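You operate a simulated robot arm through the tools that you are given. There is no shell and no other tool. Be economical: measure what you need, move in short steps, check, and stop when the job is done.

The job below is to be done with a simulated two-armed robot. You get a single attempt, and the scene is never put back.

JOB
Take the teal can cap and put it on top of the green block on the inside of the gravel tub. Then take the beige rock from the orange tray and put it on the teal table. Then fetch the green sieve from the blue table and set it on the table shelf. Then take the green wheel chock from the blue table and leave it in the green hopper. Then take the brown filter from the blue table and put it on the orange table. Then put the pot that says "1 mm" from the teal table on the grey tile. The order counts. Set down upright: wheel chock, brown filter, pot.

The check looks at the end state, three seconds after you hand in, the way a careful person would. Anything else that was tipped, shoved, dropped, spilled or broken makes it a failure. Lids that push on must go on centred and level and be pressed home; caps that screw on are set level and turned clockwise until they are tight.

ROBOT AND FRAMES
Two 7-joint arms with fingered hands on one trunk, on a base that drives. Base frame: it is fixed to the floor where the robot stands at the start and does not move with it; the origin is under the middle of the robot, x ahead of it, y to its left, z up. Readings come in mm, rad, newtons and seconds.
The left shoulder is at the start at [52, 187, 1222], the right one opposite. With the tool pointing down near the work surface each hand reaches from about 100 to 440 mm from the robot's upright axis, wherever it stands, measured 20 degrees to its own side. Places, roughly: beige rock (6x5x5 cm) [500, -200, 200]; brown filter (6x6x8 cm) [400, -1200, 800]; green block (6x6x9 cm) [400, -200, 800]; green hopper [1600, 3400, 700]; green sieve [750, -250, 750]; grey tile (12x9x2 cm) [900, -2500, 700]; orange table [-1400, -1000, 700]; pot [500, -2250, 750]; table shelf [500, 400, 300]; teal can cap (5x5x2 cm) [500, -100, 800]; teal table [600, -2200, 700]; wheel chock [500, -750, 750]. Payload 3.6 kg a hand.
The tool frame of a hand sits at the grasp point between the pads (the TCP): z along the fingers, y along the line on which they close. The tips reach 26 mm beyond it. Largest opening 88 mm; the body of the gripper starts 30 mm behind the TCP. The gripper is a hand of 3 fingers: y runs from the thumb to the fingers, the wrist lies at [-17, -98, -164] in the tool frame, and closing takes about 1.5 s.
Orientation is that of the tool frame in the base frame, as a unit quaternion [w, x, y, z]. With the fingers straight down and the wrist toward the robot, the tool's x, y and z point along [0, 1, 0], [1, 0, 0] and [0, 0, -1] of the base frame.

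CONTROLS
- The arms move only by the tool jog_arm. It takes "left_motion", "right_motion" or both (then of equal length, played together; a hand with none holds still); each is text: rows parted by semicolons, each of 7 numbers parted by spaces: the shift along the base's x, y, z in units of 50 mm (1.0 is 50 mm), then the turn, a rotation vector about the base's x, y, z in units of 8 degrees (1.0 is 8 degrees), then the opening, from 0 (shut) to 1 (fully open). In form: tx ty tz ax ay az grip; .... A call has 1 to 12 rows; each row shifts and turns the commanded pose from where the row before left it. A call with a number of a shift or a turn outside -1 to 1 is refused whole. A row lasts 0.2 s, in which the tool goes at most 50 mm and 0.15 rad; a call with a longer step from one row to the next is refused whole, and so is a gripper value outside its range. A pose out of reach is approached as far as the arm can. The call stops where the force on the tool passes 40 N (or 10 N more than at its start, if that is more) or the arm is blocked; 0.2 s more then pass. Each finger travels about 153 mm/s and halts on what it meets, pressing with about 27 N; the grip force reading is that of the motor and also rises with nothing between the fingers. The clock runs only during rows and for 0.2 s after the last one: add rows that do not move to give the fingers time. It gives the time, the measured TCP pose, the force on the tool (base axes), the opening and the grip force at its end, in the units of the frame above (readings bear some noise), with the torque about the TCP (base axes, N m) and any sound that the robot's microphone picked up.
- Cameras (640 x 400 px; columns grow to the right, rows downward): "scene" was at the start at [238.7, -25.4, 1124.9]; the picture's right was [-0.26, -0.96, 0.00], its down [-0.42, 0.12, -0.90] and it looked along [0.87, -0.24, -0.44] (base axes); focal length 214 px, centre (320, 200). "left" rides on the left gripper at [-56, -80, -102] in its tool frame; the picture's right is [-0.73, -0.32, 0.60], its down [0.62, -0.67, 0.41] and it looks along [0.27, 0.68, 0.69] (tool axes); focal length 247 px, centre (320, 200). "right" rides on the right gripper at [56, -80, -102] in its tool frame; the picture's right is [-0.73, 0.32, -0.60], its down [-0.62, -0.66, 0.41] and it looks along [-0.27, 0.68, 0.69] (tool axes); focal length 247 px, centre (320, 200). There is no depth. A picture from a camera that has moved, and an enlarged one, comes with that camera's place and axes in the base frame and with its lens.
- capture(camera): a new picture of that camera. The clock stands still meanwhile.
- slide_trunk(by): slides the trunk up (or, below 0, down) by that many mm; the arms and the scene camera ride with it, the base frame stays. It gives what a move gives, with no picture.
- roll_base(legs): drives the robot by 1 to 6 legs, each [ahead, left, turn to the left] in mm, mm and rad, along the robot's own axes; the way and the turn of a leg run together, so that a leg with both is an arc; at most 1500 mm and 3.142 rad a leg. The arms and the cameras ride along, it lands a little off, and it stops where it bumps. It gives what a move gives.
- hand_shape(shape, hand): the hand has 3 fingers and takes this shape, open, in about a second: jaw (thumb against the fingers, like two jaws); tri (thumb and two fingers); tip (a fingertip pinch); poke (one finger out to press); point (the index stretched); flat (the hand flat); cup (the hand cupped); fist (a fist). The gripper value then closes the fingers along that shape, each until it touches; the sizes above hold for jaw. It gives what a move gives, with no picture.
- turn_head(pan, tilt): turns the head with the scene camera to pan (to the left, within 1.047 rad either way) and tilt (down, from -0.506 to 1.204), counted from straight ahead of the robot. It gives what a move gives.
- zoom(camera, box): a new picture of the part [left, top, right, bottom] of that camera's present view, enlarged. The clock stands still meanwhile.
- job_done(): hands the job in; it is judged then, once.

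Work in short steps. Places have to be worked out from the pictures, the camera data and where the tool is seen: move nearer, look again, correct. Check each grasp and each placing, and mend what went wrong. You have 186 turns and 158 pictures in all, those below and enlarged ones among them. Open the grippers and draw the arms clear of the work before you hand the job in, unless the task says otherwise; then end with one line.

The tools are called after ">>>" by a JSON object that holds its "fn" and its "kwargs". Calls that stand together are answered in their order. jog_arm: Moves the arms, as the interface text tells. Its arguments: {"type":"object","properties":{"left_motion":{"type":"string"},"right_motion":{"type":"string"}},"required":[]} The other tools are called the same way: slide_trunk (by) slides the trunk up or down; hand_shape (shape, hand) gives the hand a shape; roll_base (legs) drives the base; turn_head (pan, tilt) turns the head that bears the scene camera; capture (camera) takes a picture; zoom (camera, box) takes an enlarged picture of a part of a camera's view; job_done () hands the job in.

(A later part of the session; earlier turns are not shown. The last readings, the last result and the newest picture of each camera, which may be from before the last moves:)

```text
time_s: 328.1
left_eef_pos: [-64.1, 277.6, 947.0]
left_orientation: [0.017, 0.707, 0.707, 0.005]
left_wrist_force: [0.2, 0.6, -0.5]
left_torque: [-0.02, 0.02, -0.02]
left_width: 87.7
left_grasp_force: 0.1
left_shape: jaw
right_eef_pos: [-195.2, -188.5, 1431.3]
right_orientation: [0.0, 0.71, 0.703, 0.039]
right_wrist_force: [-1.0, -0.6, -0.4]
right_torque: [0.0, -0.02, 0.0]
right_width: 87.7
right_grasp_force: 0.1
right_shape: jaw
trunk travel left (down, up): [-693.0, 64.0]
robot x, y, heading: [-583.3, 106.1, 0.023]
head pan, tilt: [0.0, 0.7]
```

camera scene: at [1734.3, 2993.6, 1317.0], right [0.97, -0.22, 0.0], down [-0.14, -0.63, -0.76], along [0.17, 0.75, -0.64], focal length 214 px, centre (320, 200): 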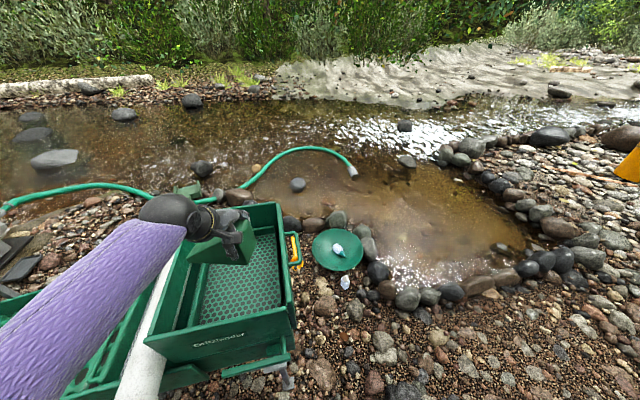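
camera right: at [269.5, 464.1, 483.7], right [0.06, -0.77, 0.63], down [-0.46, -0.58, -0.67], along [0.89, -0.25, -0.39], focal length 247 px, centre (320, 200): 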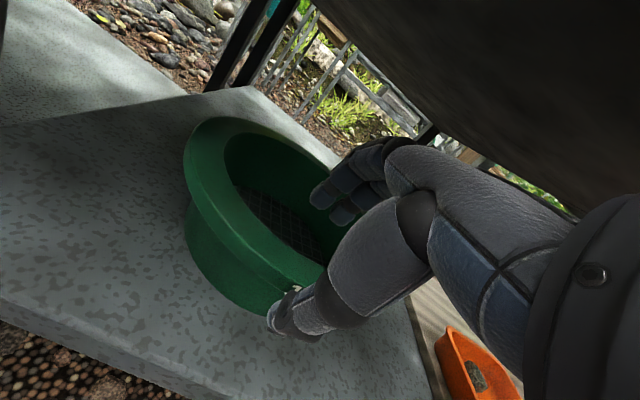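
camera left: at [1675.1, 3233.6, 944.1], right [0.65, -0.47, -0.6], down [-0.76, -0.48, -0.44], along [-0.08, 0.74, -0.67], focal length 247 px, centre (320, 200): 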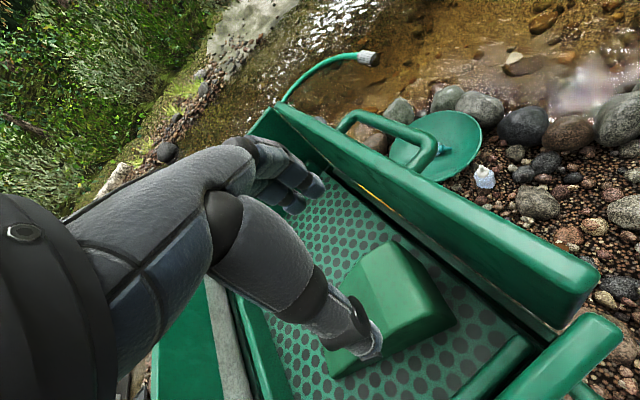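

Retract the left hand upward/back, lower the trunk, and drive to the bin.

>>> {"fn": "jog_arm", "kwargs": {"left_motion": "-0.5 0.3 0.7 0 0 0 1; -0.5 0.3 0.7 0 0 0 1; -0.5 0.3 0.7 0 0 0 1; -0.5 0.3 0.7 0 0 0 1; -0.3 0.3 0.8 0 0 0 1; -0.3 0.3 0.8 0 0 0 1; 0 0 0.8 0 0 0 1; 0 0 0.8 0 0 0 1; 0 0 0.8 0 0 0 1; 0 0 0 0 0 0 1"}}

>>> {"fn": "slide_trunk", "kwargs": {"by": -230}}

>>> {"fn": "roll_base", "kwargs": {"legs": [[0, -1180, -0.023], [480, 0, 0]]}}

>>> {"fn": "turn_head", "kwargs": {"pan": -0.3, "tilt": 0.85}}

>>> {"fn": "capture", "kwargs": {"camera": "scene"}}

```text
time_s: 330.3
left_eef_pos: [36.0, 354.4, 1063.3]
left_orientation: [0.018, 0.706, 0.708, 0.007]
left_wrist_force: [-0.2, 1.2, 0.5]
left_torque: [0.02, -0.01, -0.02]
left_width: 88.0
left_grasp_force: 0.0
left_shape: jaw
left hand out of reach, approached as far as the arm can: row 1, 2, 3, 4, 5, 6, 7, 8, 9
right_eef_pos: [-194.7, -189.2, 1431.8]
right_orientation: [0.002, 0.71, 0.704, 0.038]
right_wrist_force: [0.0, 0.4, -0.1]
right_torque: [0.01, 0.0, -0.02]
right_width: 87.7
right_grasp_force: 0.0
right_shape: jaw
trunk travel left (down, up): [-693.0, 64.0]
robot x, y, heading: [-584.3, 107.0, 0.024]
head pan, tilt: [0.0, 0.7]
```

```text
time_s: 332.7
left_eef_pos: [35.8, 354.7, 812.6]
left_orientation: [0.006, 0.707, 0.707, -0.005]
left_wrist_force: [-0.1, -0.5, -0.5]
left_torque: [-0.05, 0.03, 0.02]
left_width: 87.8
left_grasp_force: 0.0
left_shape: jaw
right_eef_pos: [-194.6, -190.2, 1201.3]
right_orientation: [0.002, 0.71, 0.704, 0.039]
right_wrist_force: [0.3, 0.3, 0.9]
right_torque: [0.01, -0.02, 0.03]
right_width: 88.0
right_grasp_force: 0.1
right_shape: jaw
trunk travel left (down, up): [-463.0, 294.0]
robot x, y, heading: [-580.7, 103.7, 0.028]
head pan, tilt: [0.0, 0.7]
```

```text
time_s: 341.1
left_eef_pos: [532.7, -843.9, 811.7]
left_orientation: [0.007, 0.715, 0.699, -0.006]
left_wrist_force: [0.8, 1.2, 0.0]
left_torque: [0.01, -0.01, -0.02]
left_width: 87.9
left_grasp_force: 0.0
left_shape: jaw
right_eef_pos: [290.7, -1381.8, 1201.4]
right_orientation: [0.0, 0.718, 0.695, 0.039]
right_wrist_force: [0.2, 0.9, 0.3]
right_torque: [0.0, -0.01, -0.05]
right_width: 87.8
right_grasp_force: 0.1
right_shape: jaw
trunk travel left (down, up): [-463.0, 294.0]
robot x, y, heading: [-96.1, -1076.9, -0.003]
head pan, tilt: [0.0, 0.7]
```

```text
time_s: 341.9
left_eef_pos: [533.2, -842.1, 812.4]
left_orientation: [0.007, 0.715, 0.699, -0.005]
left_wrist_force: [0.5, -0.3, 0.2]
left_torque: [0.0, 0.01, 0.02]
left_width: 88.0
left_grasp_force: 0.0
left_shape: jaw
right_eef_pos: [289.1, -1381.9, 1201.4]
right_orientation: [0.001, 0.718, 0.695, 0.039]
right_wrist_force: [-0.1, 0.1, -0.3]
right_torque: [-0.01, 0.01, -0.02]
right_width: 87.8
right_grasp_force: 0.1
right_shape: jaw
trunk travel left (down, up): [-463.0, 294.0]
robot x, y, heading: [-91.0, -1076.0, -0.002]
head pan, tilt: [-0.3, 0.85]
```

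```text
35 pictures are left
camera scene: at [123.0, -1102.7, 1194.4], right [-0.3, -0.96, 0.0], down [-0.72, 0.22, -0.66], along [0.63, -0.2, -0.75], focal length 214 px, centre (320, 200)
```

scene: 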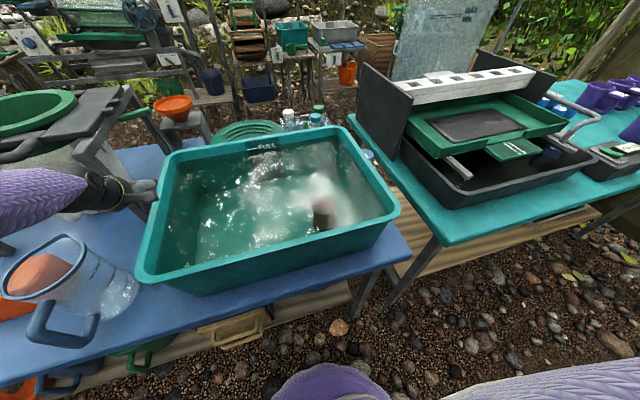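

The left hand is extended over the table near the bin wall; get it up and back carefully first.

>>> {"fn": "jog_arm", "kwargs": {"left_motion": "0 0 0.6 0 0 0 1; 0 0 0.8 0 0 0 1; 0 0 0.8 0 0 0 1; 0 0 0.8 0 0 0 1; 0 0 0.8 0 0 0 1; 0 0 0 0 0 0 1"}}

>>> {"fn": "capture", "kwargs": {"camera": "left"}}

```text
time_s: 343.3
left_eef_pos: [608.7, -842.5, 964.6]
left_orientation: [0.007, 0.715, 0.699, -0.006]
left_wrist_force: [0.2, -0.2, 0.2]
left_torque: [0.01, 0.02, 0.02]
left_width: 87.8
left_grasp_force: 0.1
left_shape: jaw
left hand out of reach, approached as far as the arm can: row 1, 2, 3, 4, 5
right_eef_pos: [289.7, -1381.0, 1201.2]
right_orientation: [0.002, 0.718, 0.695, 0.039]
right_wrist_force: [-0.2, 0.3, 0.7]
right_torque: [-0.04, -0.02, 0.01]
right_width: 87.8
right_grasp_force: 0.0
right_shape: jaw
trunk travel left (down, up): [-463.0, 294.0]
robot x, y, heading: [-94.7, -1077.2, -0.002]
head pan, tilt: [-0.3, 0.85]
```

```text
34 pictures are left
camera left: at [527.4, -896.1, 1067.8], right [-0.33, -0.74, -0.59], down [-0.65, 0.63, -0.42], along [0.68, 0.24, -0.69], focal length 247 px, centre (320, 200)
```

left: 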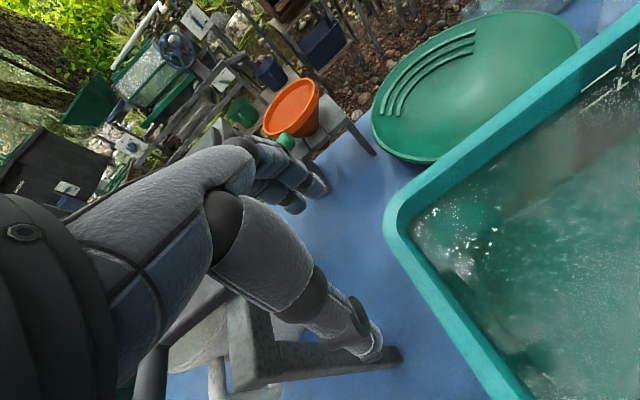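

The commanded pose is ahead of the real one. Pull back in -x several rows.

>>> {"fn": "jog_arm", "kwargs": {"left_motion": "-0.9 0 0 0 0 0 1; -0.9 0 0 0 0 0 1; -0.9 0 0 0 0 0 1; -0.9 0 0 0 0 0 1; -0.9 0 0 0 0 0 1; -0.9 0 0 0 0 0 1; 0 0 0 0 0 0 1"}}

```text
time_s: 344.9
left_eef_pos: [567.8, -842.6, 870.5]
left_orientation: [0.008, 0.714, 0.7, -0.006]
left_wrist_force: [0.1, 0.1, -0.3]
left_torque: [-0.01, 0.03, 0.02]
left_width: 87.9
left_grasp_force: 0.1
left_shape: jaw
left hand out of reach, approached as far as the arm can: row 1, 2, 3, 4, 5, 6
right_eef_pos: [289.6, -1382.0, 1199.9]
right_orientation: [0.001, 0.718, 0.695, 0.04]
right_wrist_force: [0.3, 0.9, 0.0]
right_torque: [0.02, 0.01, -0.02]
right_width: 87.6
right_grasp_force: 0.0
right_shape: jaw
trunk travel left (down, up): [-463.0, 294.0]
robot x, y, heading: [-92.9, -1078.5, -0.001]
head pan, tilt: [-0.3, 0.85]
```

Still converging; continue pulling back and up.

>>> {"fn": "jog_arm", "kwargs": {"left_motion": "-0.6 0 0.7 0 0 0 1; -0.6 0 0.7 0 0 0 1; -0.6 0 0.7 0 0 0 1; -0.6 0 0.7 0 0 0 1; -0.6 0 0.7 0 0 0 1; 0 0 0 0 0 0 1; 0 0 0 0 0 0 1"}}

```text
time_s: 346.5
left_eef_pos: [605.0, -839.9, 949.8]
left_orientation: [0.006, 0.715, 0.699, -0.006]
left_wrist_force: [0.5, 0.9, -0.1]
left_torque: [-0.01, -0.01, 0.03]
left_width: 87.8
left_grasp_force: 0.1
left_shape: jaw
left hand out of reach, approached as far as the arm can: row 1, 2, 3, 4, 5
right_eef_pos: [289.6, -1381.2, 1201.5]
right_orientation: [0.001, 0.718, 0.695, 0.038]
right_wrist_force: [0.7, 0.0, -0.1]
right_torque: [0.01, -0.01, 0.01]
right_width: 87.7
right_grasp_force: 0.1
right_shape: jaw
trunk travel left (down, up): [-463.0, 294.0]
robot x, y, heading: [-92.3, -1077.8, -0.004]
head pan, tilt: [-0.3, 0.85]
```

The arm is stuck fully straight. Pitch the hand forward to shorten the wrist distance and break the singularity, then retract.

>>> {"fn": "jog_arm", "kwargs": {"left_motion": "0 0 0 0 -1 0 1; 0 0 0 0 -1 0 1; 0 0 0 0 -1 0 1; 0 0 0 0 0 0 1; -0.3 0 0.1 0 0 0 1; -0.5 0 0.2 0 0 0 1; -0.6 0 0.3 0 0 0 1; -0.6 0 0.3 0 0 0 1; 0 0 0 0 0 0 1"}}

```text
time_s: 348.5
left_eef_pos: [631.0, -839.2, 933.8]
left_orientation: [0.153, 0.701, 0.682, 0.143]
left_wrist_force: [0.6, 0.0, 0.1]
left_torque: [-0.02, 0.01, -0.02]
left_width: 87.7
left_grasp_force: 0.1
left_shape: jaw
left hand out of reach, approached as far as the arm can: row 1, 2, 3, 5, 6, 7, 8
right_eef_pos: [289.0, -1380.6, 1201.7]
right_orientation: [0.001, 0.718, 0.695, 0.038]
right_wrist_force: [-1.3, 0.5, -0.1]
right_torque: [0.0, -0.01, -0.02]
right_width: 87.8
right_grasp_force: 0.1
right_shape: jaw
trunk travel left (down, up): [-463.0, 294.0]
robot x, y, heading: [-91.5, -1080.5, -0.002]
head pan, tilt: [-0.3, 0.85]
```

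Try a lateral move toward -y (inward), which should flex the elbow, then retract.

>>> {"fn": "jog_arm", "kwargs": {"left_motion": "0 -0.5 0.5 0 0 0 1; 0 -0.8 0.2 0 0 0 1; 0 -0.8 0.2 0 0 0 1; 0 -0.8 0.2 0 0 0 1; -0.5 -0.5 0.2 0 0 0 1; -0.8 0 0.2 0 0 0 1; -0.8 0 0.2 0 0 0 1; -0.8 0 0.2 0 0 0 1; 0 0 0 0 0 0 1"}}

```text
time_s: 350.5
left_eef_pos: [581.6, -1047.6, 999.5]
left_orientation: [0.152, 0.699, 0.684, 0.144]
left_wrist_force: [0.1, -0.8, 0.0]
left_torque: [0.0, 0.02, 0.01]
left_width: 88.1
left_grasp_force: 0.1
left_shape: jaw
left hand out of reach, approached as far as the arm can: row 1, 5, 6, 7
right_eef_pos: [290.6, -1381.5, 1201.0]
right_orientation: [0.0, 0.718, 0.695, 0.039]
right_wrist_force: [-0.3, 0.5, -0.4]
right_torque: [0.01, 0.02, 0.0]
right_width: 87.7
right_grasp_force: 0.1
right_shape: jaw
trunk travel left (down, up): [-463.0, 294.0]
robot x, y, heading: [-92.0, -1077.2, -0.004]
head pan, tilt: [-0.3, 0.85]
```

Unstuck. Now retract it to a neutral place.

>>> {"fn": "jog_arm", "kwargs": {"left_motion": "-0.7 0.3 0.4 0 0.3 0 1; -0.7 0.4 0.4 0 0.3 0 1; -0.7 0.4 0.4 0 0.3 0 1; -0.7 0.5 0.4 0 0.3 0 1; -0.6 0.6 0.3 0 0.3 0 1; -0.6 0.6 0.2 0 0.3 0 1; -0.4 0.8 0 0 0.3 0 1; 0 0.9 0 0 0.3 0 1; 0 0.9 0 0 0.3 0 1; 0 0 0 0 0.3 0 1; 0 0 0 0 0 0 1"}}

>>> {"fn": "capture", "kwargs": {"camera": "scene"}}

```text
time_s: 351.2
left_eef_pos: [554.7, -991.7, 1149.6]
left_orientation: [0.178, 0.683, 0.683, 0.189]
left_wrist_force: [0.0, 0.1, 0.2]
left_torque: [0.0, 0.0, 0.02]
left_width: 88.0
left_grasp_force: 0.0
left_shape: jaw
right_eef_pos: [288.8, -1381.0, 1202.3]
right_orientation: [0.001, 0.718, 0.695, 0.038]
right_wrist_force: [0.3, 0.7, -0.4]
right_torque: [0.01, -0.01, 0.01]
right_width: 87.8
right_grasp_force: 0.0
right_shape: jaw
trunk travel left (down, up): [-463.0, 294.0]
robot x, y, heading: [-92.2, -1080.7, 0.003]
head pan, tilt: [-0.3, 0.85]
stopped in row 3 (left hand): the arm was blocked; the commanded pose is now the measured one
```

```text
33 pictures are left
camera scene: at [122.8, -1102.6, 1194.4], right [-0.3, -0.95, 0.0], down [-0.72, 0.22, -0.66], along [0.63, -0.2, -0.75], focal length 214 px, centre (320, 200)
```

scene: 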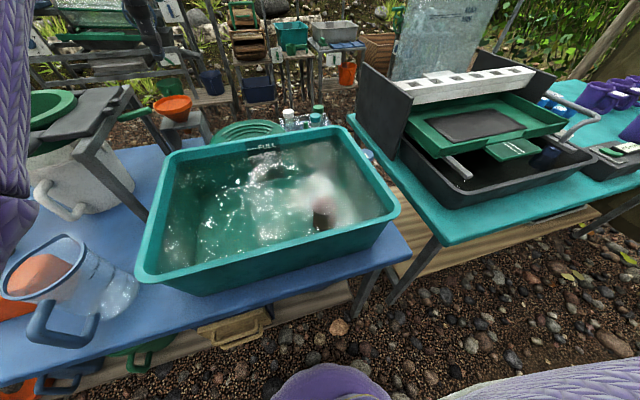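

Scene is undisturbed. Swing the left arm outward (+y) at this height, which is free space.

>>> {"fn": "jog_arm", "kwargs": {"left_motion": "0 0.8 0.2 0 0.3 0 1; 0 0.8 0.2 0 0.3 0 1; 0 0.8 0.2 0 0.3 0 1; 0 0.8 0.2 0 0.3 0 1; -0.3 0.8 0 0 0.3 0 1; -0.5 0.6 0 0 0.3 0 1; -0.7 0.2 0 0 0.3 0 1; -0.7 0 0 0 0 0 1; -0.7 0 0 0 0 0 1; -0.7 0 0 0 0 0 1; -0.7 0 0 0 0 0 1; 0 0 0 0 0 0 1"}}

```text
time_s: 353.8
left_eef_pos: [338.9, -755.5, 1186.6]
left_orientation: [0.075, 0.704, 0.701, 0.083]
left_wrist_force: [-0.3, 0.3, -0.4]
left_torque: [0.01, -0.01, 0.01]
left_width: 88.0
left_grasp_force: 0.1
left_shape: jaw
right_eef_pos: [290.0, -1381.0, 1200.6]
right_orientation: [0.001, 0.718, 0.695, 0.038]
right_wrist_force: [0.8, 0.1, 0.5]
right_torque: [-0.01, 0.0, 0.0]
right_width: 87.7
right_grasp_force: 0.1
right_shape: jaw
trunk travel left (down, up): [-463.0, 294.0]
robot x, y, heading: [-89.8, -1079.5, -0.005]
head pan, tilt: [-0.3, 0.85]
```

Neutral now. Filter estimated at [422,-1205], top ≈835. Roll forward and bring the right hand above it.

>>> {"fn": "roll_base", "kwargs": {"legs": [[112, 15, 0]]}}

>>> {"fn": "jog_arm", "kwargs": {"right_motion": "0.1 0.8 -0.5 -0.09 0.1 0 1; 0.1 0.8 -0.5 -0.09 0.1 0 1; 0.1 0.8 -0.5 -0.09 0.1 0 1; 0.1 0.8 -0.5 -0.09 0.1 0 1; 0 0 -0.9 0 0 0 1; 0 0 -0.9 0 0 0 1; 0 0 -0.9 0 0 0 1; 0 0 -0.6 0 0 0 1; 0 0 0 0 0 0 1; 0 0 0 0 0 0 1"}}

>>> {"fn": "capture", "kwargs": {"camera": "right"}}

>>> {"fn": "zoom", "kwargs": {"camera": "scene", "box": [200, 140, 480, 360]}}

```text
time_s: 355.0
left_eef_pos: [451.6, -738.7, 1185.2]
left_orientation: [0.075, 0.704, 0.701, 0.082]
left_wrist_force: [0.2, 0.8, 0.0]
left_torque: [0.01, 0.02, -0.01]
left_width: 88.0
left_grasp_force: 0.0
left_shape: jaw
right_eef_pos: [402.0, -1366.2, 1201.1]
right_orientation: [0.0, 0.718, 0.695, 0.038]
right_wrist_force: [0.0, 0.6, -0.3]
right_torque: [0.02, -0.02, 0.01]
right_width: 87.8
right_grasp_force: 0.1
right_shape: jaw
trunk travel left (down, up): [-463.0, 294.0]
robot x, y, heading: [20.9, -1060.9, 0.002]
head pan, tilt: [-0.3, 0.85]
```

```text
time_s: 357.2
left_eef_pos: [451.2, -738.6, 1187.3]
left_orientation: [0.077, 0.705, 0.701, 0.084]
left_wrist_force: [-0.4, -0.2, 0.0]
left_torque: [-0.03, 0.03, 0.02]
left_width: 87.8
left_grasp_force: 0.0
left_shape: jaw
right_eef_pos: [422.2, -1205.7, 937.3]
right_orientation: [0.0, 0.718, 0.696, 0.001]
right_wrist_force: [-0.2, -0.4, 0.3]
right_torque: [0.0, -0.03, 0.0]
right_width: 87.8
right_grasp_force: 0.1
right_shape: jaw
trunk travel left (down, up): [-463.0, 294.0]
robot x, y, heading: [18.9, -1062.8, -0.001]
head pan, tilt: [-0.3, 0.85]
```

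```text
32 pictures are left
camera right: at [341.8, -1147.5, 1038.4], right [0.29, -0.75, 0.6], down [-0.68, -0.6, -0.41], along [0.67, -0.29, -0.69], focal length 247 px, centre (320, 200)
```

right: 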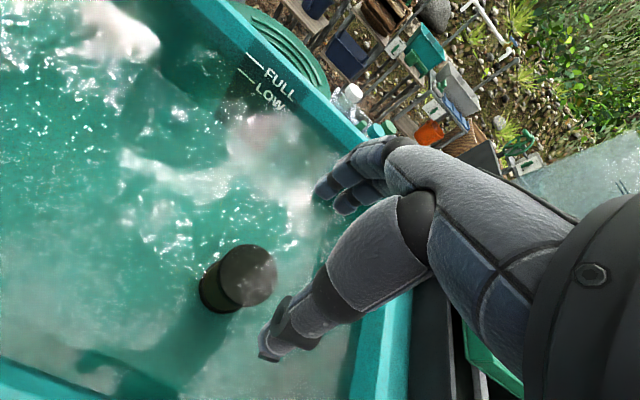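

```text
1.82 times, centred on (340, 250) of scene
camera zoom: at [234.8, -1087.3, 1194.4], right [-0.3, -0.96, 0.0], down [-0.72, 0.22, -0.66], along [0.63, -0.2, -0.75], focal length 390 px, centre (284, 109)
```

zoom: 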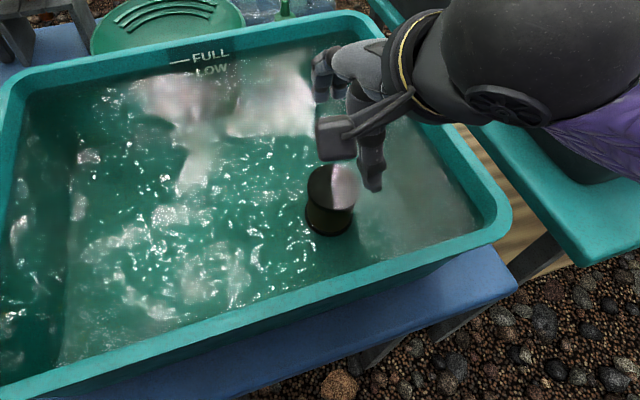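

The hand axis is aligned with the filter. Descend to z≈796 with fingers open.

>>> {"fn": "jog_arm", "kwargs": {"right_motion": "0 0.08 -0.6 0 0 0 1; 0 0 -0.6 0 0 0 1; 0 0 -0.5 0 0 0 1; 0 0 -0.4 0 0 0 1; 0 0 -0.4 0 0 0 1; 0 0 -0.3 0 0 0 1; 0 0 0 0 0 0 1"}}

>>> {"fn": "capture", "kwargs": {"camera": "right"}}

```text
time_s: 358.8
left_eef_pos: [451.1, -739.9, 1187.8]
left_orientation: [0.077, 0.705, 0.7, 0.084]
left_wrist_force: [-0.2, 0.7, -0.2]
left_torque: [0.02, -0.01, 0.02]
left_width: 87.9
left_grasp_force: 0.1
left_shape: jaw
right_eef_pos: [421.8, -1201.3, 796.7]
right_orientation: [0.0, 0.719, 0.695, 0.001]
right_wrist_force: [0.4, 0.1, 0.7]
right_torque: [-0.03, -0.01, 0.02]
right_width: 87.9
right_grasp_force: 0.1
right_shape: jaw
trunk travel left (down, up): [-463.0, 294.0]
robot x, y, heading: [18.5, -1061.8, -0.003]
head pan, tilt: [-0.3, 0.85]
```

```text
30 pictures are left
camera right: at [341.6, -1143.4, 898.3], right [0.29, -0.75, 0.6], down [-0.68, -0.6, -0.41], along [0.67, -0.29, -0.69], focal length 247 px, centre (320, 200)
```

right: 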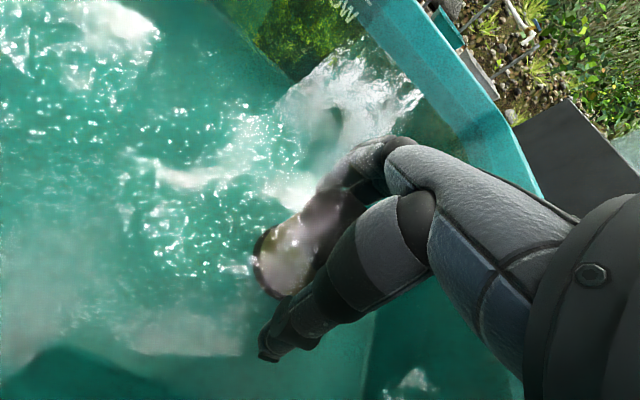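

Filter is between the fingers. Close.

>>> {"fn": "jog_arm", "kwargs": {"right_motion": "0 0 0 0 0 0 0.6; 0 0 0 0 0 0 0.4; 0 0 0 0 0 0 0; 0 0 0 0 0 0 0; 0 0 0 0 0 0 0; 0 0 0 0 0 0 0; 0 0 0 0 0 0 0"}}

>>> {"fn": "jog_arm", "kwargs": {"right_motion": "0 0 0.3 0 0 0 0; 0 0 0.5 0 0 0 0; 0 0 0.6 0 0 0 0; 0 0 0.6 0 0 0 0; 0 0 0.6 0 0 0 0; 0 0 0.6 0 0 0 0; 0 0 0 0 0 0 0"}}

>>> {"fn": "capture", "kwargs": {"camera": "right"}}

```text
time_s: 360.4
left_eef_pos: [451.3, -738.6, 1187.5]
left_orientation: [0.076, 0.704, 0.701, 0.084]
left_wrist_force: [0.4, -0.1, -0.5]
left_torque: [0.01, 0.03, 0.01]
left_width: 87.6
left_grasp_force: 0.1
left_shape: jaw
right_eef_pos: [421.6, -1200.3, 797.7]
right_orientation: [0.0, 0.718, 0.696, 0.002]
right_wrist_force: [2.2, 1.0, 4.4]
right_torque: [-0.08, -0.2, 0.08]
right_width: 43.0
right_grasp_force: 26.9
right_shape: jaw
trunk travel left (down, up): [-463.0, 294.0]
robot x, y, heading: [16.6, -1064.4, -0.001]
head pan, tilt: [-0.3, 0.85]
```

```text
time_s: 362.0
left_eef_pos: [451.2, -739.0, 1188.3]
left_orientation: [0.077, 0.705, 0.7, 0.084]
left_wrist_force: [0.1, 0.1, -0.3]
left_torque: [-0.01, 0.02, 0.0]
left_width: 88.0
left_grasp_force: 0.1
left_shape: jaw
right_eef_pos: [421.9, -1201.6, 956.6]
right_orientation: [0.0, 0.719, 0.695, 0.002]
right_wrist_force: [-0.1, 0.3, -1.0]
right_torque: [-0.03, 0.0, 0.01]
right_width: 42.5
right_grasp_force: 26.9
right_shape: jaw
trunk travel left (down, up): [-463.0, 294.0]
robot x, y, heading: [20.3, -1060.5, 0.001]
head pan, tilt: [-0.3, 0.85]
```

```text
29 pictures are left
camera right: at [342.6, -1143.6, 1058.2], right [0.29, -0.75, 0.6], down [-0.68, -0.6, -0.41], along [0.67, -0.29, -0.69], focal length 247 px, centre (320, 200)
```

right: 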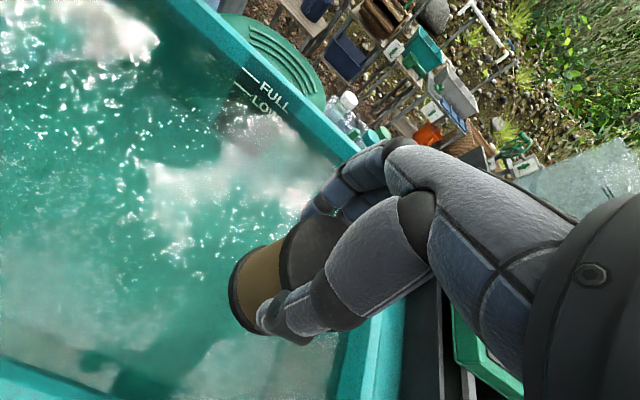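

Filter secured upright. Back off and turn around toward the orange table.

>>> {"fn": "roll_base", "kwargs": {"legs": [[-420, 0, 0], [0, 0, 3.1]]}}

>>> {"fn": "turn_head", "kwargs": {"pan": 0.0, "tilt": 0.55}}

>>> {"fn": "capture", "kwargs": {"camera": "scene"}}

```text
time_s: 371.9
left_eef_pos: [-838.7, -1371.9, 1187.1]
left_orientation: [-0.082, -0.69, 0.715, 0.077]
left_wrist_force: [0.2, -0.2, -0.8]
left_torque: [0.0, 0.0, 0.04]
left_width: 88.0
left_grasp_force: 0.1
left_shape: jaw
right_eef_pos: [-796.7, -912.0, 956.1]
right_orientation: [-0.001, -0.685, 0.729, 0.0]
right_wrist_force: [-0.8, 0.3, -1.0]
right_torque: [-0.02, 0.02, -0.01]
right_width: 42.4
right_grasp_force: 26.4
right_shape: jaw
trunk travel left (down, up): [-463.0, 294.0]
robot x, y, heading: [-397.2, -1060.0, 3.107]
head pan, tilt: [-0.3, 0.85]
```

```text
time_s: 372.7
left_eef_pos: [-839.4, -1373.1, 1187.9]
left_orientation: [-0.082, -0.689, 0.715, 0.078]
left_wrist_force: [0.1, -0.1, 0.3]
left_torque: [-0.01, 0.03, -0.02]
left_width: 87.9
left_grasp_force: 0.1
left_shape: jaw
right_eef_pos: [-796.1, -910.2, 956.4]
right_orientation: [-0.001, -0.685, 0.728, 0.0]
right_wrist_force: [0.3, 0.1, -0.5]
right_torque: [-0.03, 0.02, -0.02]
right_width: 42.5
right_grasp_force: 26.9
right_shape: jaw
trunk travel left (down, up): [-463.0, 294.0]
robot x, y, heading: [-398.4, -1064.5, 3.11]
head pan, tilt: [0.0, 0.55]
```

```text
28 pictures are left
camera scene: at [-624.6, -1056.5, 1219.7], right [0.03, 1.0, 0.0], down [0.52, -0.02, -0.85], along [-0.85, 0.03, -0.52], focal length 214 px, centre (320, 200)
```

scene: 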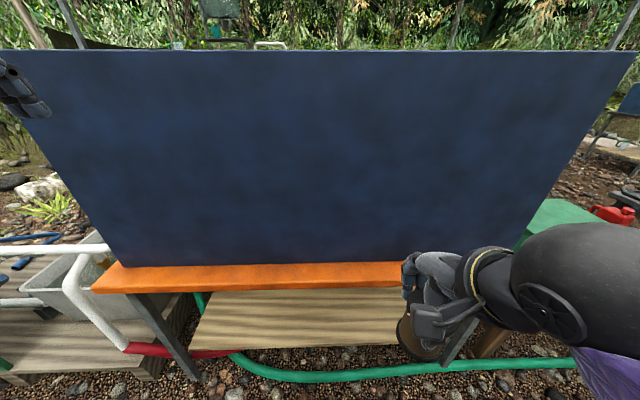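

There's a screen board on the table leaving an ~85 mm orange strip in front. Zoom to see how the filter hangs in the hand.

>>> {"fn": "zoom", "kwargs": {"camera": "scene", "box": [360, 220, 520, 390]}}

>>> {"fn": "turn_head", "kwargs": {"pan": -0.9, "tilt": 0.5}}

>>> {"fn": "capture", "kwargs": {"camera": "scene"}}

```text
2.35 times, centred on (440, 305) of scene
camera zoom: at [-624.6, -1056.5, 1219.7], right [0.03, 1.0, 0.0], down [0.52, -0.02, -0.85], along [-0.85, 0.03, -0.52], focal length 505 px, centre (38, -47)
```

zoom: 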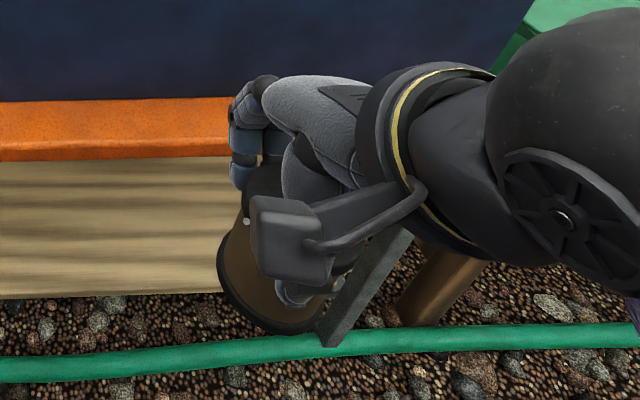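

```text
time_s: 373.9
left_eef_pos: [-839.2, -1372.5, 1187.1]
left_orientation: [-0.082, -0.689, 0.715, 0.078]
left_wrist_force: [0.2, 0.0, -0.1]
left_torque: [-0.02, -0.01, 0.0]
left_width: 88.0
left_grasp_force: 0.0
left_shape: jaw
right_eef_pos: [-796.4, -912.0, 956.6]
right_orientation: [-0.002, -0.685, 0.729, 0.0]
right_wrist_force: [0.0, 0.6, -1.0]
right_torque: [0.02, -0.02, 0.01]
right_width: 42.7
right_grasp_force: 27.6
right_shape: jaw
trunk travel left (down, up): [-463.0, 294.0]
robot x, y, heading: [-395.5, -1061.2, 3.108]
head pan, tilt: [-0.901, 0.499]
```

```text
26 pictures are left
camera scene: at [-589.2, -986.4, 1224.4], right [0.8, 0.6, 0.0], down [0.29, -0.38, -0.88], along [-0.52, 0.7, -0.48], focal length 214 px, centre (320, 200)
```

scene: 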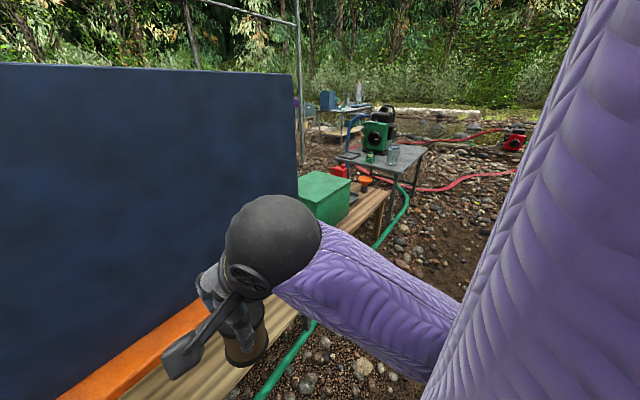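

>>> {"fn": "zoom", "kwargs": {"camera": "scene", "box": [170, 260, 310, 380]}}

>>> {"fn": "zoom", "kwargs": {"camera": "right", "box": [180, 150, 400, 370]}}

```text
3.33 times, centred on (240, 320) of scene
camera zoom: at [-589.2, -986.4, 1224.4], right [0.8, 0.6, 0.0], down [0.29, -0.38, -0.88], along [-0.52, 0.7, -0.48], focal length 715 px, centre (587, -200)
```

zoom: 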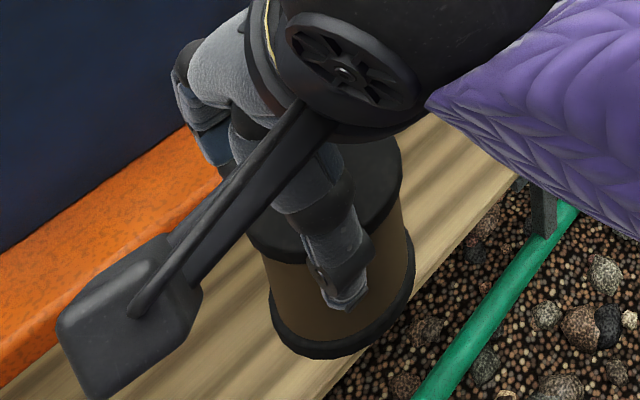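

```text
1.82 times, centred on (290, 260) of right
camera zoom: at [-721.1, -973.1, 1057.7], right [-0.27, 0.75, 0.6], down [0.7, 0.58, -0.41], along [-0.66, 0.31, -0.69], focal length 449 px, centre (374, 91)
```

zoom: 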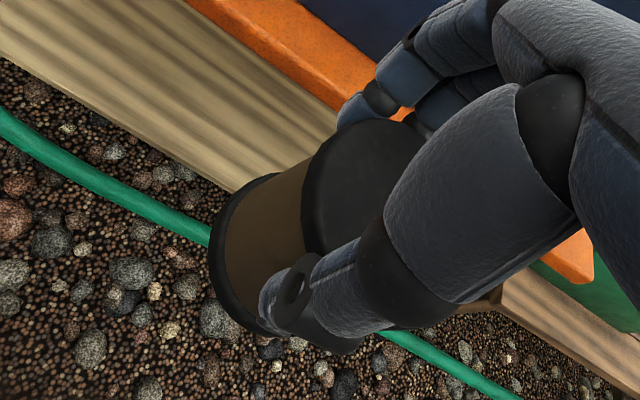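

The filter is vertical, centred on the TCP, bottom ≈90 mm below it. The strip in front of the board is narrow, so rotate the hand 90° so it opens parallel to the board.

>>> {"fn": "jog_arm", "kwargs": {"right_motion": "0 0 0.2 0 0 0.9 0; 0 0 0.2 0 0 0.95 0; 0 0 0 0 0 0.95 0; 0 0 0 0 0 0.95 0; 0 0 0 0 0 0.95 0; 0 0 0 0 0 0.95 0; 0 0 0 0 0 0.95 0; 0 0 0 0 0 0.95 0; 0 0 0 0 0 0.95 0; 0 0 0 0 0 0.95 0; 0 0 0 0 0 0.95 0; 0 0 0 0 0 0.8 0"}}

```text
time_s: 376.5
left_eef_pos: [-839.2, -1372.9, 1186.9]
left_orientation: [-0.082, -0.689, 0.716, 0.078]
left_wrist_force: [0.4, -0.4, -0.2]
left_torque: [0.0, 0.0, 0.02]
left_width: 87.9
left_grasp_force: 0.1
left_shape: jaw
right_eef_pos: [-795.4, -910.7, 976.7]
right_orientation: [0.002, 0.999, -0.033, 0.001]
right_wrist_force: [0.4, -0.6, -1.4]
right_torque: [-0.01, 0.01, -0.02]
right_width: 42.4
right_grasp_force: 27.4
right_shape: jaw
trunk travel left (down, up): [-463.0, 294.0]
robot x, y, heading: [-398.3, -1062.8, 3.11]
head pan, tilt: [-0.901, 0.499]
```

Before moving in, pull the left hand back from the board's path.

>>> {"fn": "jog_arm", "kwargs": {"left_motion": "0.5 -0.3 0.6 0 0 0 1; 0.5 -0.3 0.6 0 0 0 1; 0.7 -0.2 0.4 0 0 0 1; 0.7 0 0.4 0 0 0 1; 0.7 0 0.2 0 0 0 1; 0 0 0 0 0 0 1"}}

>>> {"fn": "turn_head", "kwargs": {"pan": -0.25, "tilt": 0.75}}

>>> {"fn": "roll_base", "kwargs": {"legs": [[170, 0, 0]]}}

>>> {"fn": "capture", "kwargs": {"camera": "scene"}}

```text
time_s: 377.9
left_eef_pos: [-713.9, -1436.9, 1319.4]
left_orientation: [-0.083, -0.69, 0.715, 0.077]
left_wrist_force: [-0.4, -0.8, 0.7]
left_torque: [0.02, 0.0, 0.0]
left_width: 87.7
left_grasp_force: 0.0
left_shape: jaw
left hand out of reach, approached as far as the arm can: row 3, 4, 5
right_eef_pos: [-797.2, -911.8, 975.4]
right_orientation: [0.001, 0.999, -0.035, 0.002]
right_wrist_force: [0.1, 0.4, -0.5]
right_torque: [-0.05, 0.01, 0.01]
right_width: 42.5
right_grasp_force: 26.6
right_shape: jaw
trunk travel left (down, up): [-463.0, 294.0]
robot x, y, heading: [-397.4, -1062.7, 3.108]
head pan, tilt: [-0.901, 0.499]
```

```text
time_s: 378.9
left_eef_pos: [-712.4, -1436.9, 1318.9]
left_orientation: [-0.081, -0.69, 0.715, 0.077]
left_wrist_force: [-0.9, 0.7, -0.4]
left_torque: [0.03, 0.01, -0.01]
left_width: 88.0
left_grasp_force: 0.1
left_shape: jaw
right_eef_pos: [-796.3, -911.7, 976.0]
right_orientation: [0.0, 0.999, -0.034, 0.001]
right_wrist_force: [-0.1, 0.2, -1.6]
right_torque: [0.0, -0.01, 0.0]
right_width: 42.7
right_grasp_force: 26.4
right_shape: jaw
trunk travel left (down, up): [-463.0, 294.0]
robot x, y, heading: [-396.4, -1064.5, 3.111]
head pan, tilt: [-0.25, 0.75]
```

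```text
time_s: 380.4
left_eef_pos: [-886.0, -1431.3, 1318.8]
left_orientation: [-0.081, -0.689, 0.716, 0.078]
left_wrist_force: [-0.2, -0.4, -0.7]
left_torque: [0.0, -0.03, 0.02]
left_width: 88.1
left_grasp_force: 0.1
left_shape: jaw
right_eef_pos: [-967.9, -905.9, 976.7]
right_orientation: [0.001, 0.999, -0.035, 0.001]
right_wrist_force: [-1.1, 0.3, -0.8]
right_torque: [-0.03, -0.01, 0.03]
right_width: 42.4
right_grasp_force: 27.2
right_shape: jaw
trunk travel left (down, up): [-463.0, 294.0]
robot x, y, heading: [-567.4, -1056.0, 3.107]
head pan, tilt: [-0.25, 0.75]
```

```text
23 pictures are left
camera scene: at [-786.9, -1030.6, 1202.1], right [0.28, 0.96, 0.0], down [0.66, -0.19, -0.73], along [-0.7, 0.2, -0.68], focal length 214 px, centre (320, 200)
```

scene: 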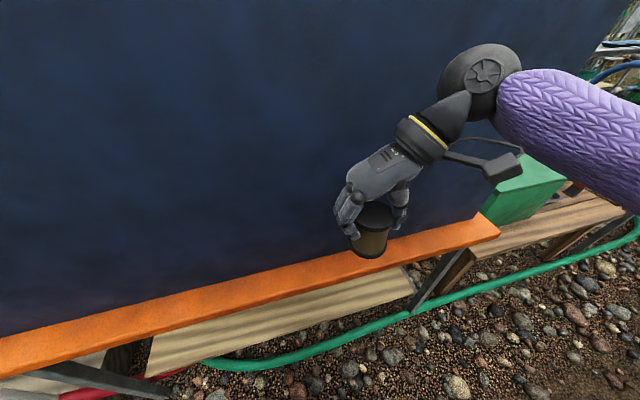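

>>> {"fn": "zoom", "kwargs": {"camera": "scene", "box": [280, 170, 480, 310]}}

```text
2.86 times, centred on (380, 240) of scene
camera zoom: at [-786.9, -1030.6, 1202.1], right [0.28, 0.96, 0.0], down [0.66, -0.19, -0.73], along [-0.7, 0.2, -0.68], focal length 613 px, centre (149, 86)
```

zoom: 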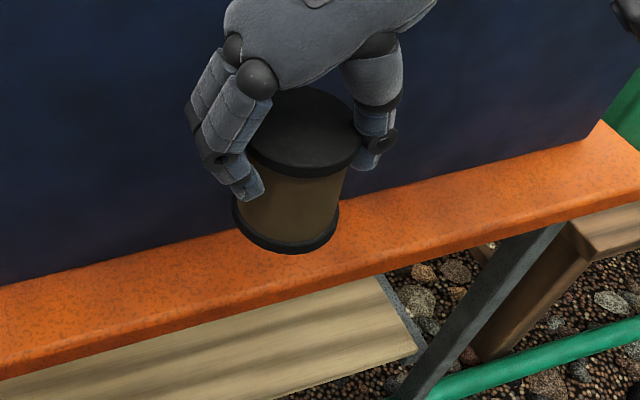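

Roll forward 70 mm and lower toward the strip, then refine.

>>> {"fn": "roll_base", "kwargs": {"legs": [[70, 0, 0]]}}

>>> {"fn": "jog_arm", "kwargs": {"right_motion": "0 0 -0.8 0 0 0 0; 0 0 -0.8 0 0 0 0; 0 0 -0.8 0 0 0 0; 0 0 -0.4 0 0 0 0; 0 0 0 0 0 0 0; 0 0 0 0 0 0 0"}}

>>> {"fn": "zoom", "kwargs": {"camera": "scene", "box": [280, 200, 480, 340]}}

```text
time_s: 381.5
left_eef_pos: [-951.4, -1428.4, 1321.0]
left_orientation: [-0.081, -0.688, 0.717, 0.077]
left_wrist_force: [0.1, 0.6, -0.5]
left_torque: [0.01, 0.02, 0.0]
left_width: 87.8
left_grasp_force: 0.0
left_shape: jaw
right_eef_pos: [-1026.1, -904.2, 973.4]
right_orientation: [0.0, 0.999, -0.031, 0.004]
right_wrist_force: [0.4, 1.0, -0.6]
right_torque: [0.02, -0.01, -0.03]
right_width: 42.2
right_grasp_force: 27.4
right_shape: jaw
trunk travel left (down, up): [-463.0, 294.0]
robot x, y, heading: [-632.5, -1051.0, 3.108]
head pan, tilt: [-0.25, 0.75]
stopped in leg 1: the robot was blocked; the commanded pose is now the measured one
```

```text
time_s: 382.9
left_eef_pos: [-951.7, -1428.9, 1319.8]
left_orientation: [-0.081, -0.688, 0.717, 0.078]
left_wrist_force: [-0.6, -0.7, 0.8]
left_torque: [0.0, 0.01, 0.02]
left_width: 87.9
left_grasp_force: 0.1
left_shape: jaw
right_eef_pos: [-1028.5, -904.6, 834.0]
right_orientation: [0.001, 0.999, -0.031, 0.005]
right_wrist_force: [0.5, 0.1, -1.5]
right_torque: [-0.01, -0.01, 0.02]
right_width: 42.3
right_grasp_force: 26.7
right_shape: jaw
trunk travel left (down, up): [-463.0, 294.0]
robot x, y, heading: [-636.6, -1052.5, 3.108]
head pan, tilt: [-0.25, 0.75]
```

```text
2.86 times, centred on (380, 270) of scene
camera zoom: at [-852.2, -1028.0, 1202.4], right [0.28, 0.96, 0.0], down [0.65, -0.19, -0.73], along [-0.7, 0.2, -0.68], focal length 613 px, centre (149, 0)
```

zoom: 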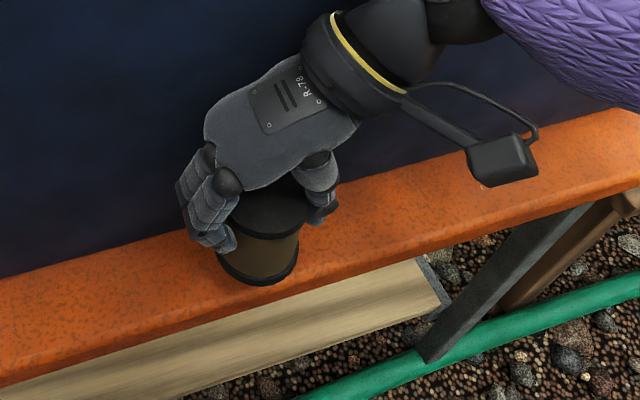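

The filter needs ~28 mm more toward the board. Ease in by arm with force watch.

>>> {"fn": "jog_arm", "kwargs": {"right_motion": "-0.14 0 0 0 0 0 0; -0.14 0 0 0 0 0 0; -0.14 0 0 0 0 0 0; -0.12 0 0 0 0 0 0; 0 0 0 0 0 0 0; 0 0 0 0 0 0 0"}}

>>> {"fn": "zoom", "kwargs": {"camera": "scene", "box": [280, 200, 480, 340]}}

```text
time_s: 384.5
left_eef_pos: [-933.7, -1425.5, 1324.1]
left_orientation: [-0.087, -0.686, 0.718, 0.083]
left_wrist_force: [0.0, -0.3, -0.4]
left_torque: [0.0, -0.01, 0.01]
left_width: 88.0
left_grasp_force: 0.0
left_shape: jaw
right_eef_pos: [-1026.1, -907.6, 835.4]
right_orientation: [0.002, 1.0, -0.025, 0.008]
right_wrist_force: [-0.9, -0.9, -1.1]
right_torque: [-0.01, -0.03, -0.02]
right_width: 42.4
right_grasp_force: 27.0
right_shape: jaw
trunk travel left (down, up): [-463.0, 294.0]
robot x, y, heading: [-634.2, -1053.4, 3.099]
head pan, tilt: [-0.25, 0.75]
stopped in row 6 (right hand): the arm was blocked; the commanded pose is now the measured one
```

```text
2.86 times, centred on (380, 270) of scene
camera zoom: at [-832.8, -1025.2, 1206.1], right [0.29, 0.96, 0.0], down [0.64, -0.2, -0.74], along [-0.71, 0.21, -0.67], focal length 613 px, centre (149, 0)
```

zoom: 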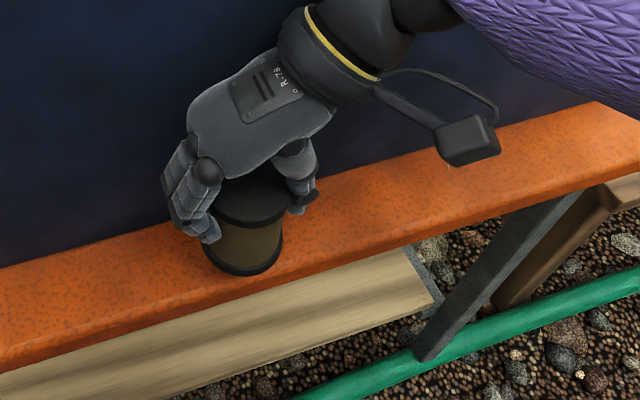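

The wrist touches the board in this attitude. Back off 15 mm, yaw the hand back by ~18° so the wrist clears, and try again.

>>> {"fn": "jog_arm", "kwargs": {"right_motion": "0.3 0 0 0 0 0 0; 0 0 0 0 0 -0.8 0; 0 0 0 0 0 -0.8 0; 0 0 0 0 0 -0.8 0; -0.2 0 0 0 0 0 0; -0.2 0 0 0 0 0 0; -0.2 0 0 0 0 0 0; -0.16 0 0 0 0 0 0; 0 0 0 0 0 0 0; 0 0 0 0 0 0 0"}}

>>> {"fn": "zoom", "kwargs": {"camera": "scene", "box": [280, 200, 480, 340]}}

```text
time_s: 385.9
left_eef_pos: [-950.2, -1425.3, 1320.8]
left_orientation: [-0.081, -0.687, 0.718, 0.077]
left_wrist_force: [-0.5, 0.3, -0.8]
left_torque: [0.04, -0.06, 0.02]
left_width: 88.0
left_grasp_force: 0.1
left_shape: jaw
right_eef_pos: [-1032.2, -906.1, 823.2]
right_orientation: [-0.001, 0.982, -0.187, 0.024]
right_wrist_force: [29.4, 7.0, 17.2]
right_torque: [-0.54, 2.44, -0.2]
right_width: 42.5
right_grasp_force: 27.0
right_shape: jaw
trunk travel left (down, up): [-463.0, 294.0]
robot x, y, heading: [-634.7, -1059.1, 3.098]
head pan, tilt: [-0.25, 0.75]
stopped in row 6 (right hand): the force on the tool passed its limit at 49 N (the readings are from after the stop); the commanded pose is now the measured one
```

```text
2.86 times, centred on (380, 270) of scene
camera zoom: at [-848.0, -1025.4, 1203.0], right [0.28, 0.96, 0.0], down [0.65, -0.19, -0.73], along [-0.7, 0.21, -0.68], focal length 613 px, centre (149, 0)
```

zoom: 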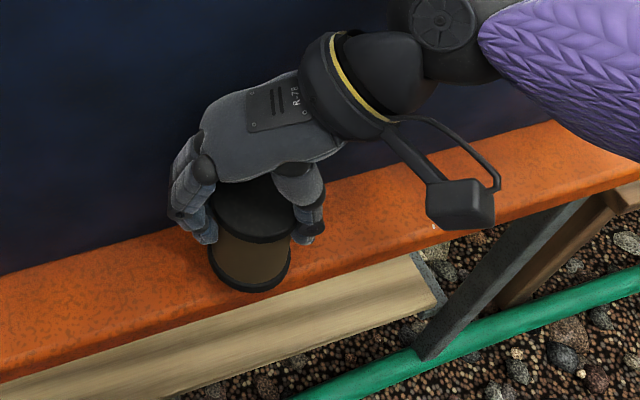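

The hand's back touches the board at TCP x≈-1035. I'll tilt the hand ~12° so the filter's base goes under toward the board while the hand stays clear, then set down on its edge and let it right itself.

>>> {"fn": "jog_arm", "kwargs": {"right_motion": "0.3 0 0.2 0 0 0 0; 0.1 0 0.2 0 0.8 0 0; 0 0 0 0 0.7 0 0; 0 0 0 0 0 0 0; -0.2 0 0 0 0 0 0; -0.2 0 0 0 0 0 0; -0.1 0 0 0 0 0 0; 0 0 0 0 0 0 0; 0 0 0 0 0 0 0"}}

>>> {"fn": "zoom", "kwargs": {"camera": "scene", "box": [280, 200, 480, 340]}}

```text
time_s: 387.9
left_eef_pos: [-952.2, -1426.2, 1320.0]
left_orientation: [-0.081, -0.687, 0.718, 0.078]
left_wrist_force: [0.9, -0.1, 0.8]
left_torque: [0.01, -0.02, 0.03]
left_width: 88.0
left_grasp_force: 0.0
left_shape: jaw
right_eef_pos: [-1041.1, -904.0, 842.8]
right_orientation: [0.019, 0.979, -0.188, -0.081]
right_wrist_force: [3.9, 0.3, -0.8]
right_torque: [0.03, -0.21, -0.05]
right_width: 41.6
right_grasp_force: 27.0
right_shape: jaw
trunk travel left (down, up): [-463.0, 294.0]
robot x, y, heading: [-636.8, -1050.9, 3.106]
head pan, tilt: [-0.25, 0.75]
```

```text
2.86 times, centred on (380, 270) of scene
camera zoom: at [-849.6, -1025.8, 1202.5], right [0.28, 0.96, 0.0], down [0.65, -0.19, -0.73], along [-0.7, 0.21, -0.68], focal length 613 px, centre (149, 0)
```

zoom: 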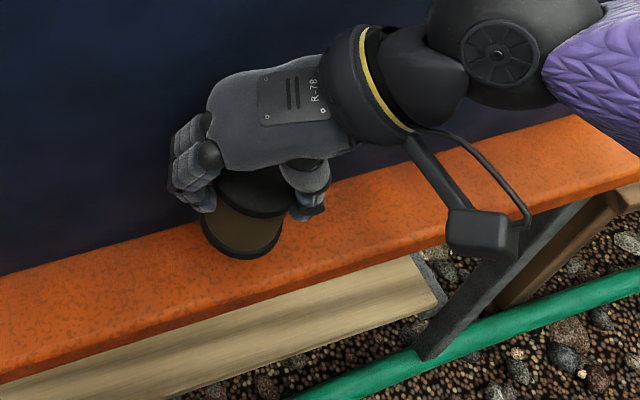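

The base is now over the strip's middle. Lower in small steps until contact.

>>> {"fn": "jog_arm", "kwargs": {"right_motion": "0.05 0 -0.3 0 0 0 0; 0 0 -0.2 0 0 0 0; 0 0 -0.12 0 0 0 0; 0 0 -0.12 0 0 0 0; 0 0 -0.12 0 0 0 0; 0 0 -0.12 0 0 0 0; 0 0 -0.12 0 0 0 0; 0 0 -0.12 0 0 0 0"}}

>>> {"fn": "zoom", "kwargs": {"camera": "scene", "box": [280, 200, 480, 340]}}

```text
time_s: 389.6
left_eef_pos: [-949.7, -1426.3, 1322.0]
left_orientation: [-0.081, -0.686, 0.718, 0.079]
left_wrist_force: [-0.2, 0.4, 0.5]
left_torque: [0.01, 0.03, 0.0]
left_width: 88.0
left_grasp_force: 0.1
left_shape: jaw
right_eef_pos: [-1040.6, -907.7, 786.1]
right_orientation: [0.022, 0.978, -0.189, -0.086]
right_wrist_force: [0.1, -1.1, 28.8]
right_torque: [0.6, -0.27, -0.05]
right_width: 42.6
right_grasp_force: 27.2
right_shape: jaw
trunk travel left (down, up): [-463.0, 294.0]
robot x, y, heading: [-640.3, -1052.5, 3.105]
head pan, tilt: [-0.25, 0.75]
```

```text
2.86 times, centred on (380, 270) of scene
camera zoom: at [-847.4, -1026.6, 1203.3], right [0.28, 0.96, 0.0], down [0.65, -0.19, -0.73], along [-0.7, 0.21, -0.68], focal length 613 px, centre (149, 0)
```

zoom: 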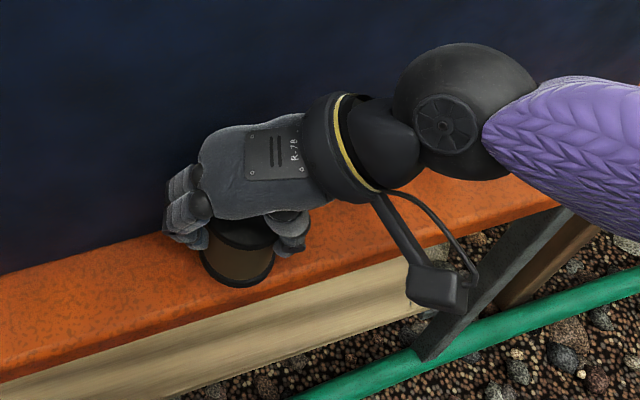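

In contact on the strip. Ease off slightly and open.

>>> {"fn": "jog_arm", "kwargs": {"right_motion": "0 0 0.04 0 -0.3 0 0; 0 0 0 0 0 0 0.55; 0 0 0 0 0 0 0.65; 0 0 0 0 0 0 0.8; 0 0 0 0 0 0 0.8; 0 0 0 0 0 0 0.8"}}

>>> {"fn": "jog_arm", "kwargs": {"right_motion": "0.03 0 0.3 0 0 0 0.8; 0.03 0 0.5 0 0 0 0.8; 0.03 0 0.8 0 0 0 0.8; 0 0 0.9 0 0 0 0.8; 0 0 0.5 0 0 0 0.8; 0 0 0 0 0 0 0.8"}}

>>> {"fn": "zoom", "kwargs": {"camera": "scene", "box": [260, 180, 480, 340]}}

```text
time_s: 391.1
left_eef_pos: [-951.3, -1425.9, 1320.2]
left_orientation: [-0.081, -0.686, 0.718, 0.078]
left_wrist_force: [-0.2, 0.2, -0.4]
left_torque: [0.02, 0.0, 0.0]
left_width: 87.9
left_grasp_force: 0.1
left_shape: jaw
right_eef_pos: [-1038.2, -905.5, 783.2]
right_orientation: [0.014, 0.98, -0.189, -0.061]
right_wrist_force: [1.1, -0.5, -0.3]
right_torque: [0.0, -0.02, -0.04]
right_width: 70.1
right_grasp_force: 0.1
right_shape: jaw
trunk travel left (down, up): [-463.0, 294.0]
robot x, y, heading: [-633.0, -1052.4, 3.106]
head pan, tilt: [-0.25, 0.75]
```

```text
time_s: 392.4
left_eef_pos: [-951.8, -1426.3, 1320.1]
left_orientation: [-0.08, -0.687, 0.718, 0.078]
left_wrist_force: [-0.1, 0.5, 0.8]
left_torque: [0.03, -0.01, -0.02]
left_width: 88.2
left_grasp_force: 0.0
left_shape: jaw
right_eef_pos: [-1035.5, -906.0, 932.9]
right_orientation: [0.015, 0.98, -0.189, -0.06]
right_wrist_force: [0.8, 0.2, -0.3]
right_torque: [0.0, 0.01, 0.0]
right_width: 70.1
right_grasp_force: 0.2
right_shape: jaw
trunk travel left (down, up): [-463.0, 294.0]
robot x, y, heading: [-631.2, -1050.6, 3.104]
head pan, tilt: [-0.25, 0.75]
```

```text
2.50 times, centred on (370, 260) of scene
camera zoom: at [-849.9, -1025.8, 1202.4], right [0.28, 0.96, 0.0], down [0.65, -0.19, -0.73], along [-0.7, 0.21, -0.68], focal length 536 px, centre (195, 50)
```

zoom: 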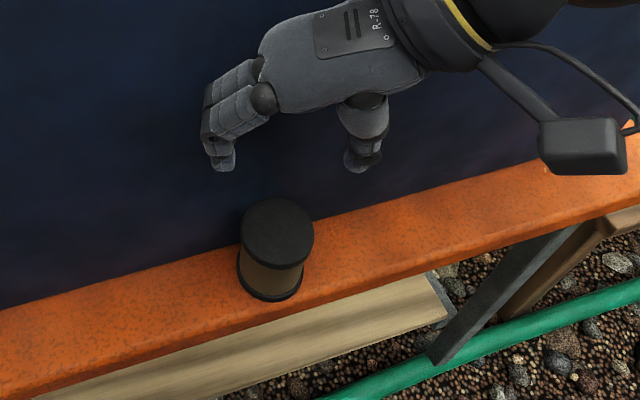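

The filter stands upright on the orange table. Now the pot: back off, turn around, and straighten the right hand.

>>> {"fn": "roll_base", "kwargs": {"legs": [[-260, 0, 0], [0, 0, -3.1]]}}

>>> {"fn": "jog_arm", "kwargs": {"right_motion": "0 0 0.3 0 0 -0.9 1; 0 0 0.3 0 0 -0.9 1; 0 0 0.3 0 0 -0.9 1; 0 0 0.3 0 0 -0.9 1; 0 0 0 0 0 -0.9 1; 0 0 0 0 0 -0.9 1; 0 0 0 0 0 -0.9 1; 0 0 0 0 0 -0.9 1; 0 0 0 0 0 -0.9 1; 0 0 0 0 0 -0.9 1; 0 0 0 0 0 0 1"}}

```text
time_s: 401.6
left_eef_pos: [-71.6, -678.9, 1320.1]
left_orientation: [0.076, 0.705, 0.701, 0.082]
left_wrist_force: [0.2, 0.3, -0.3]
left_torque: [0.03, 0.01, -0.02]
left_width: 87.8
left_grasp_force: 0.1
left_shape: jaw
right_eef_pos: [30.7, -1194.9, 933.6]
right_orientation: [0.061, 0.17, 0.983, 0.016]
right_wrist_force: [0.4, -0.5, -0.4]
right_torque: [0.01, 0.01, -0.02]
right_width: 70.3
right_grasp_force: 0.1
right_shape: jaw
trunk travel left (down, up): [-463.0, 294.0]
robot x, y, heading: [-372.0, -1063.2, -0.001]
head pan, tilt: [-0.25, 0.75]
```

```text
time_s: 404.0
left_eef_pos: [-70.3, -679.5, 1319.5]
left_orientation: [0.077, 0.705, 0.7, 0.082]
left_wrist_force: [0.7, 0.0, -0.7]
left_torque: [-0.03, -0.01, 0.02]
left_width: 88.3
left_grasp_force: 0.0
left_shape: jaw
right_eef_pos: [31.5, -1195.5, 993.8]
right_orientation: [0.057, 0.716, 0.696, -0.023]
right_wrist_force: [0.4, 0.1, -0.4]
right_torque: [0.0, -0.04, 0.02]
right_width: 87.4
right_grasp_force: 0.1
right_shape: jaw
trunk travel left (down, up): [-463.0, 294.0]
robot x, y, heading: [-376.1, -1060.0, -0.001]
head pan, tilt: [-0.25, 0.75]
```

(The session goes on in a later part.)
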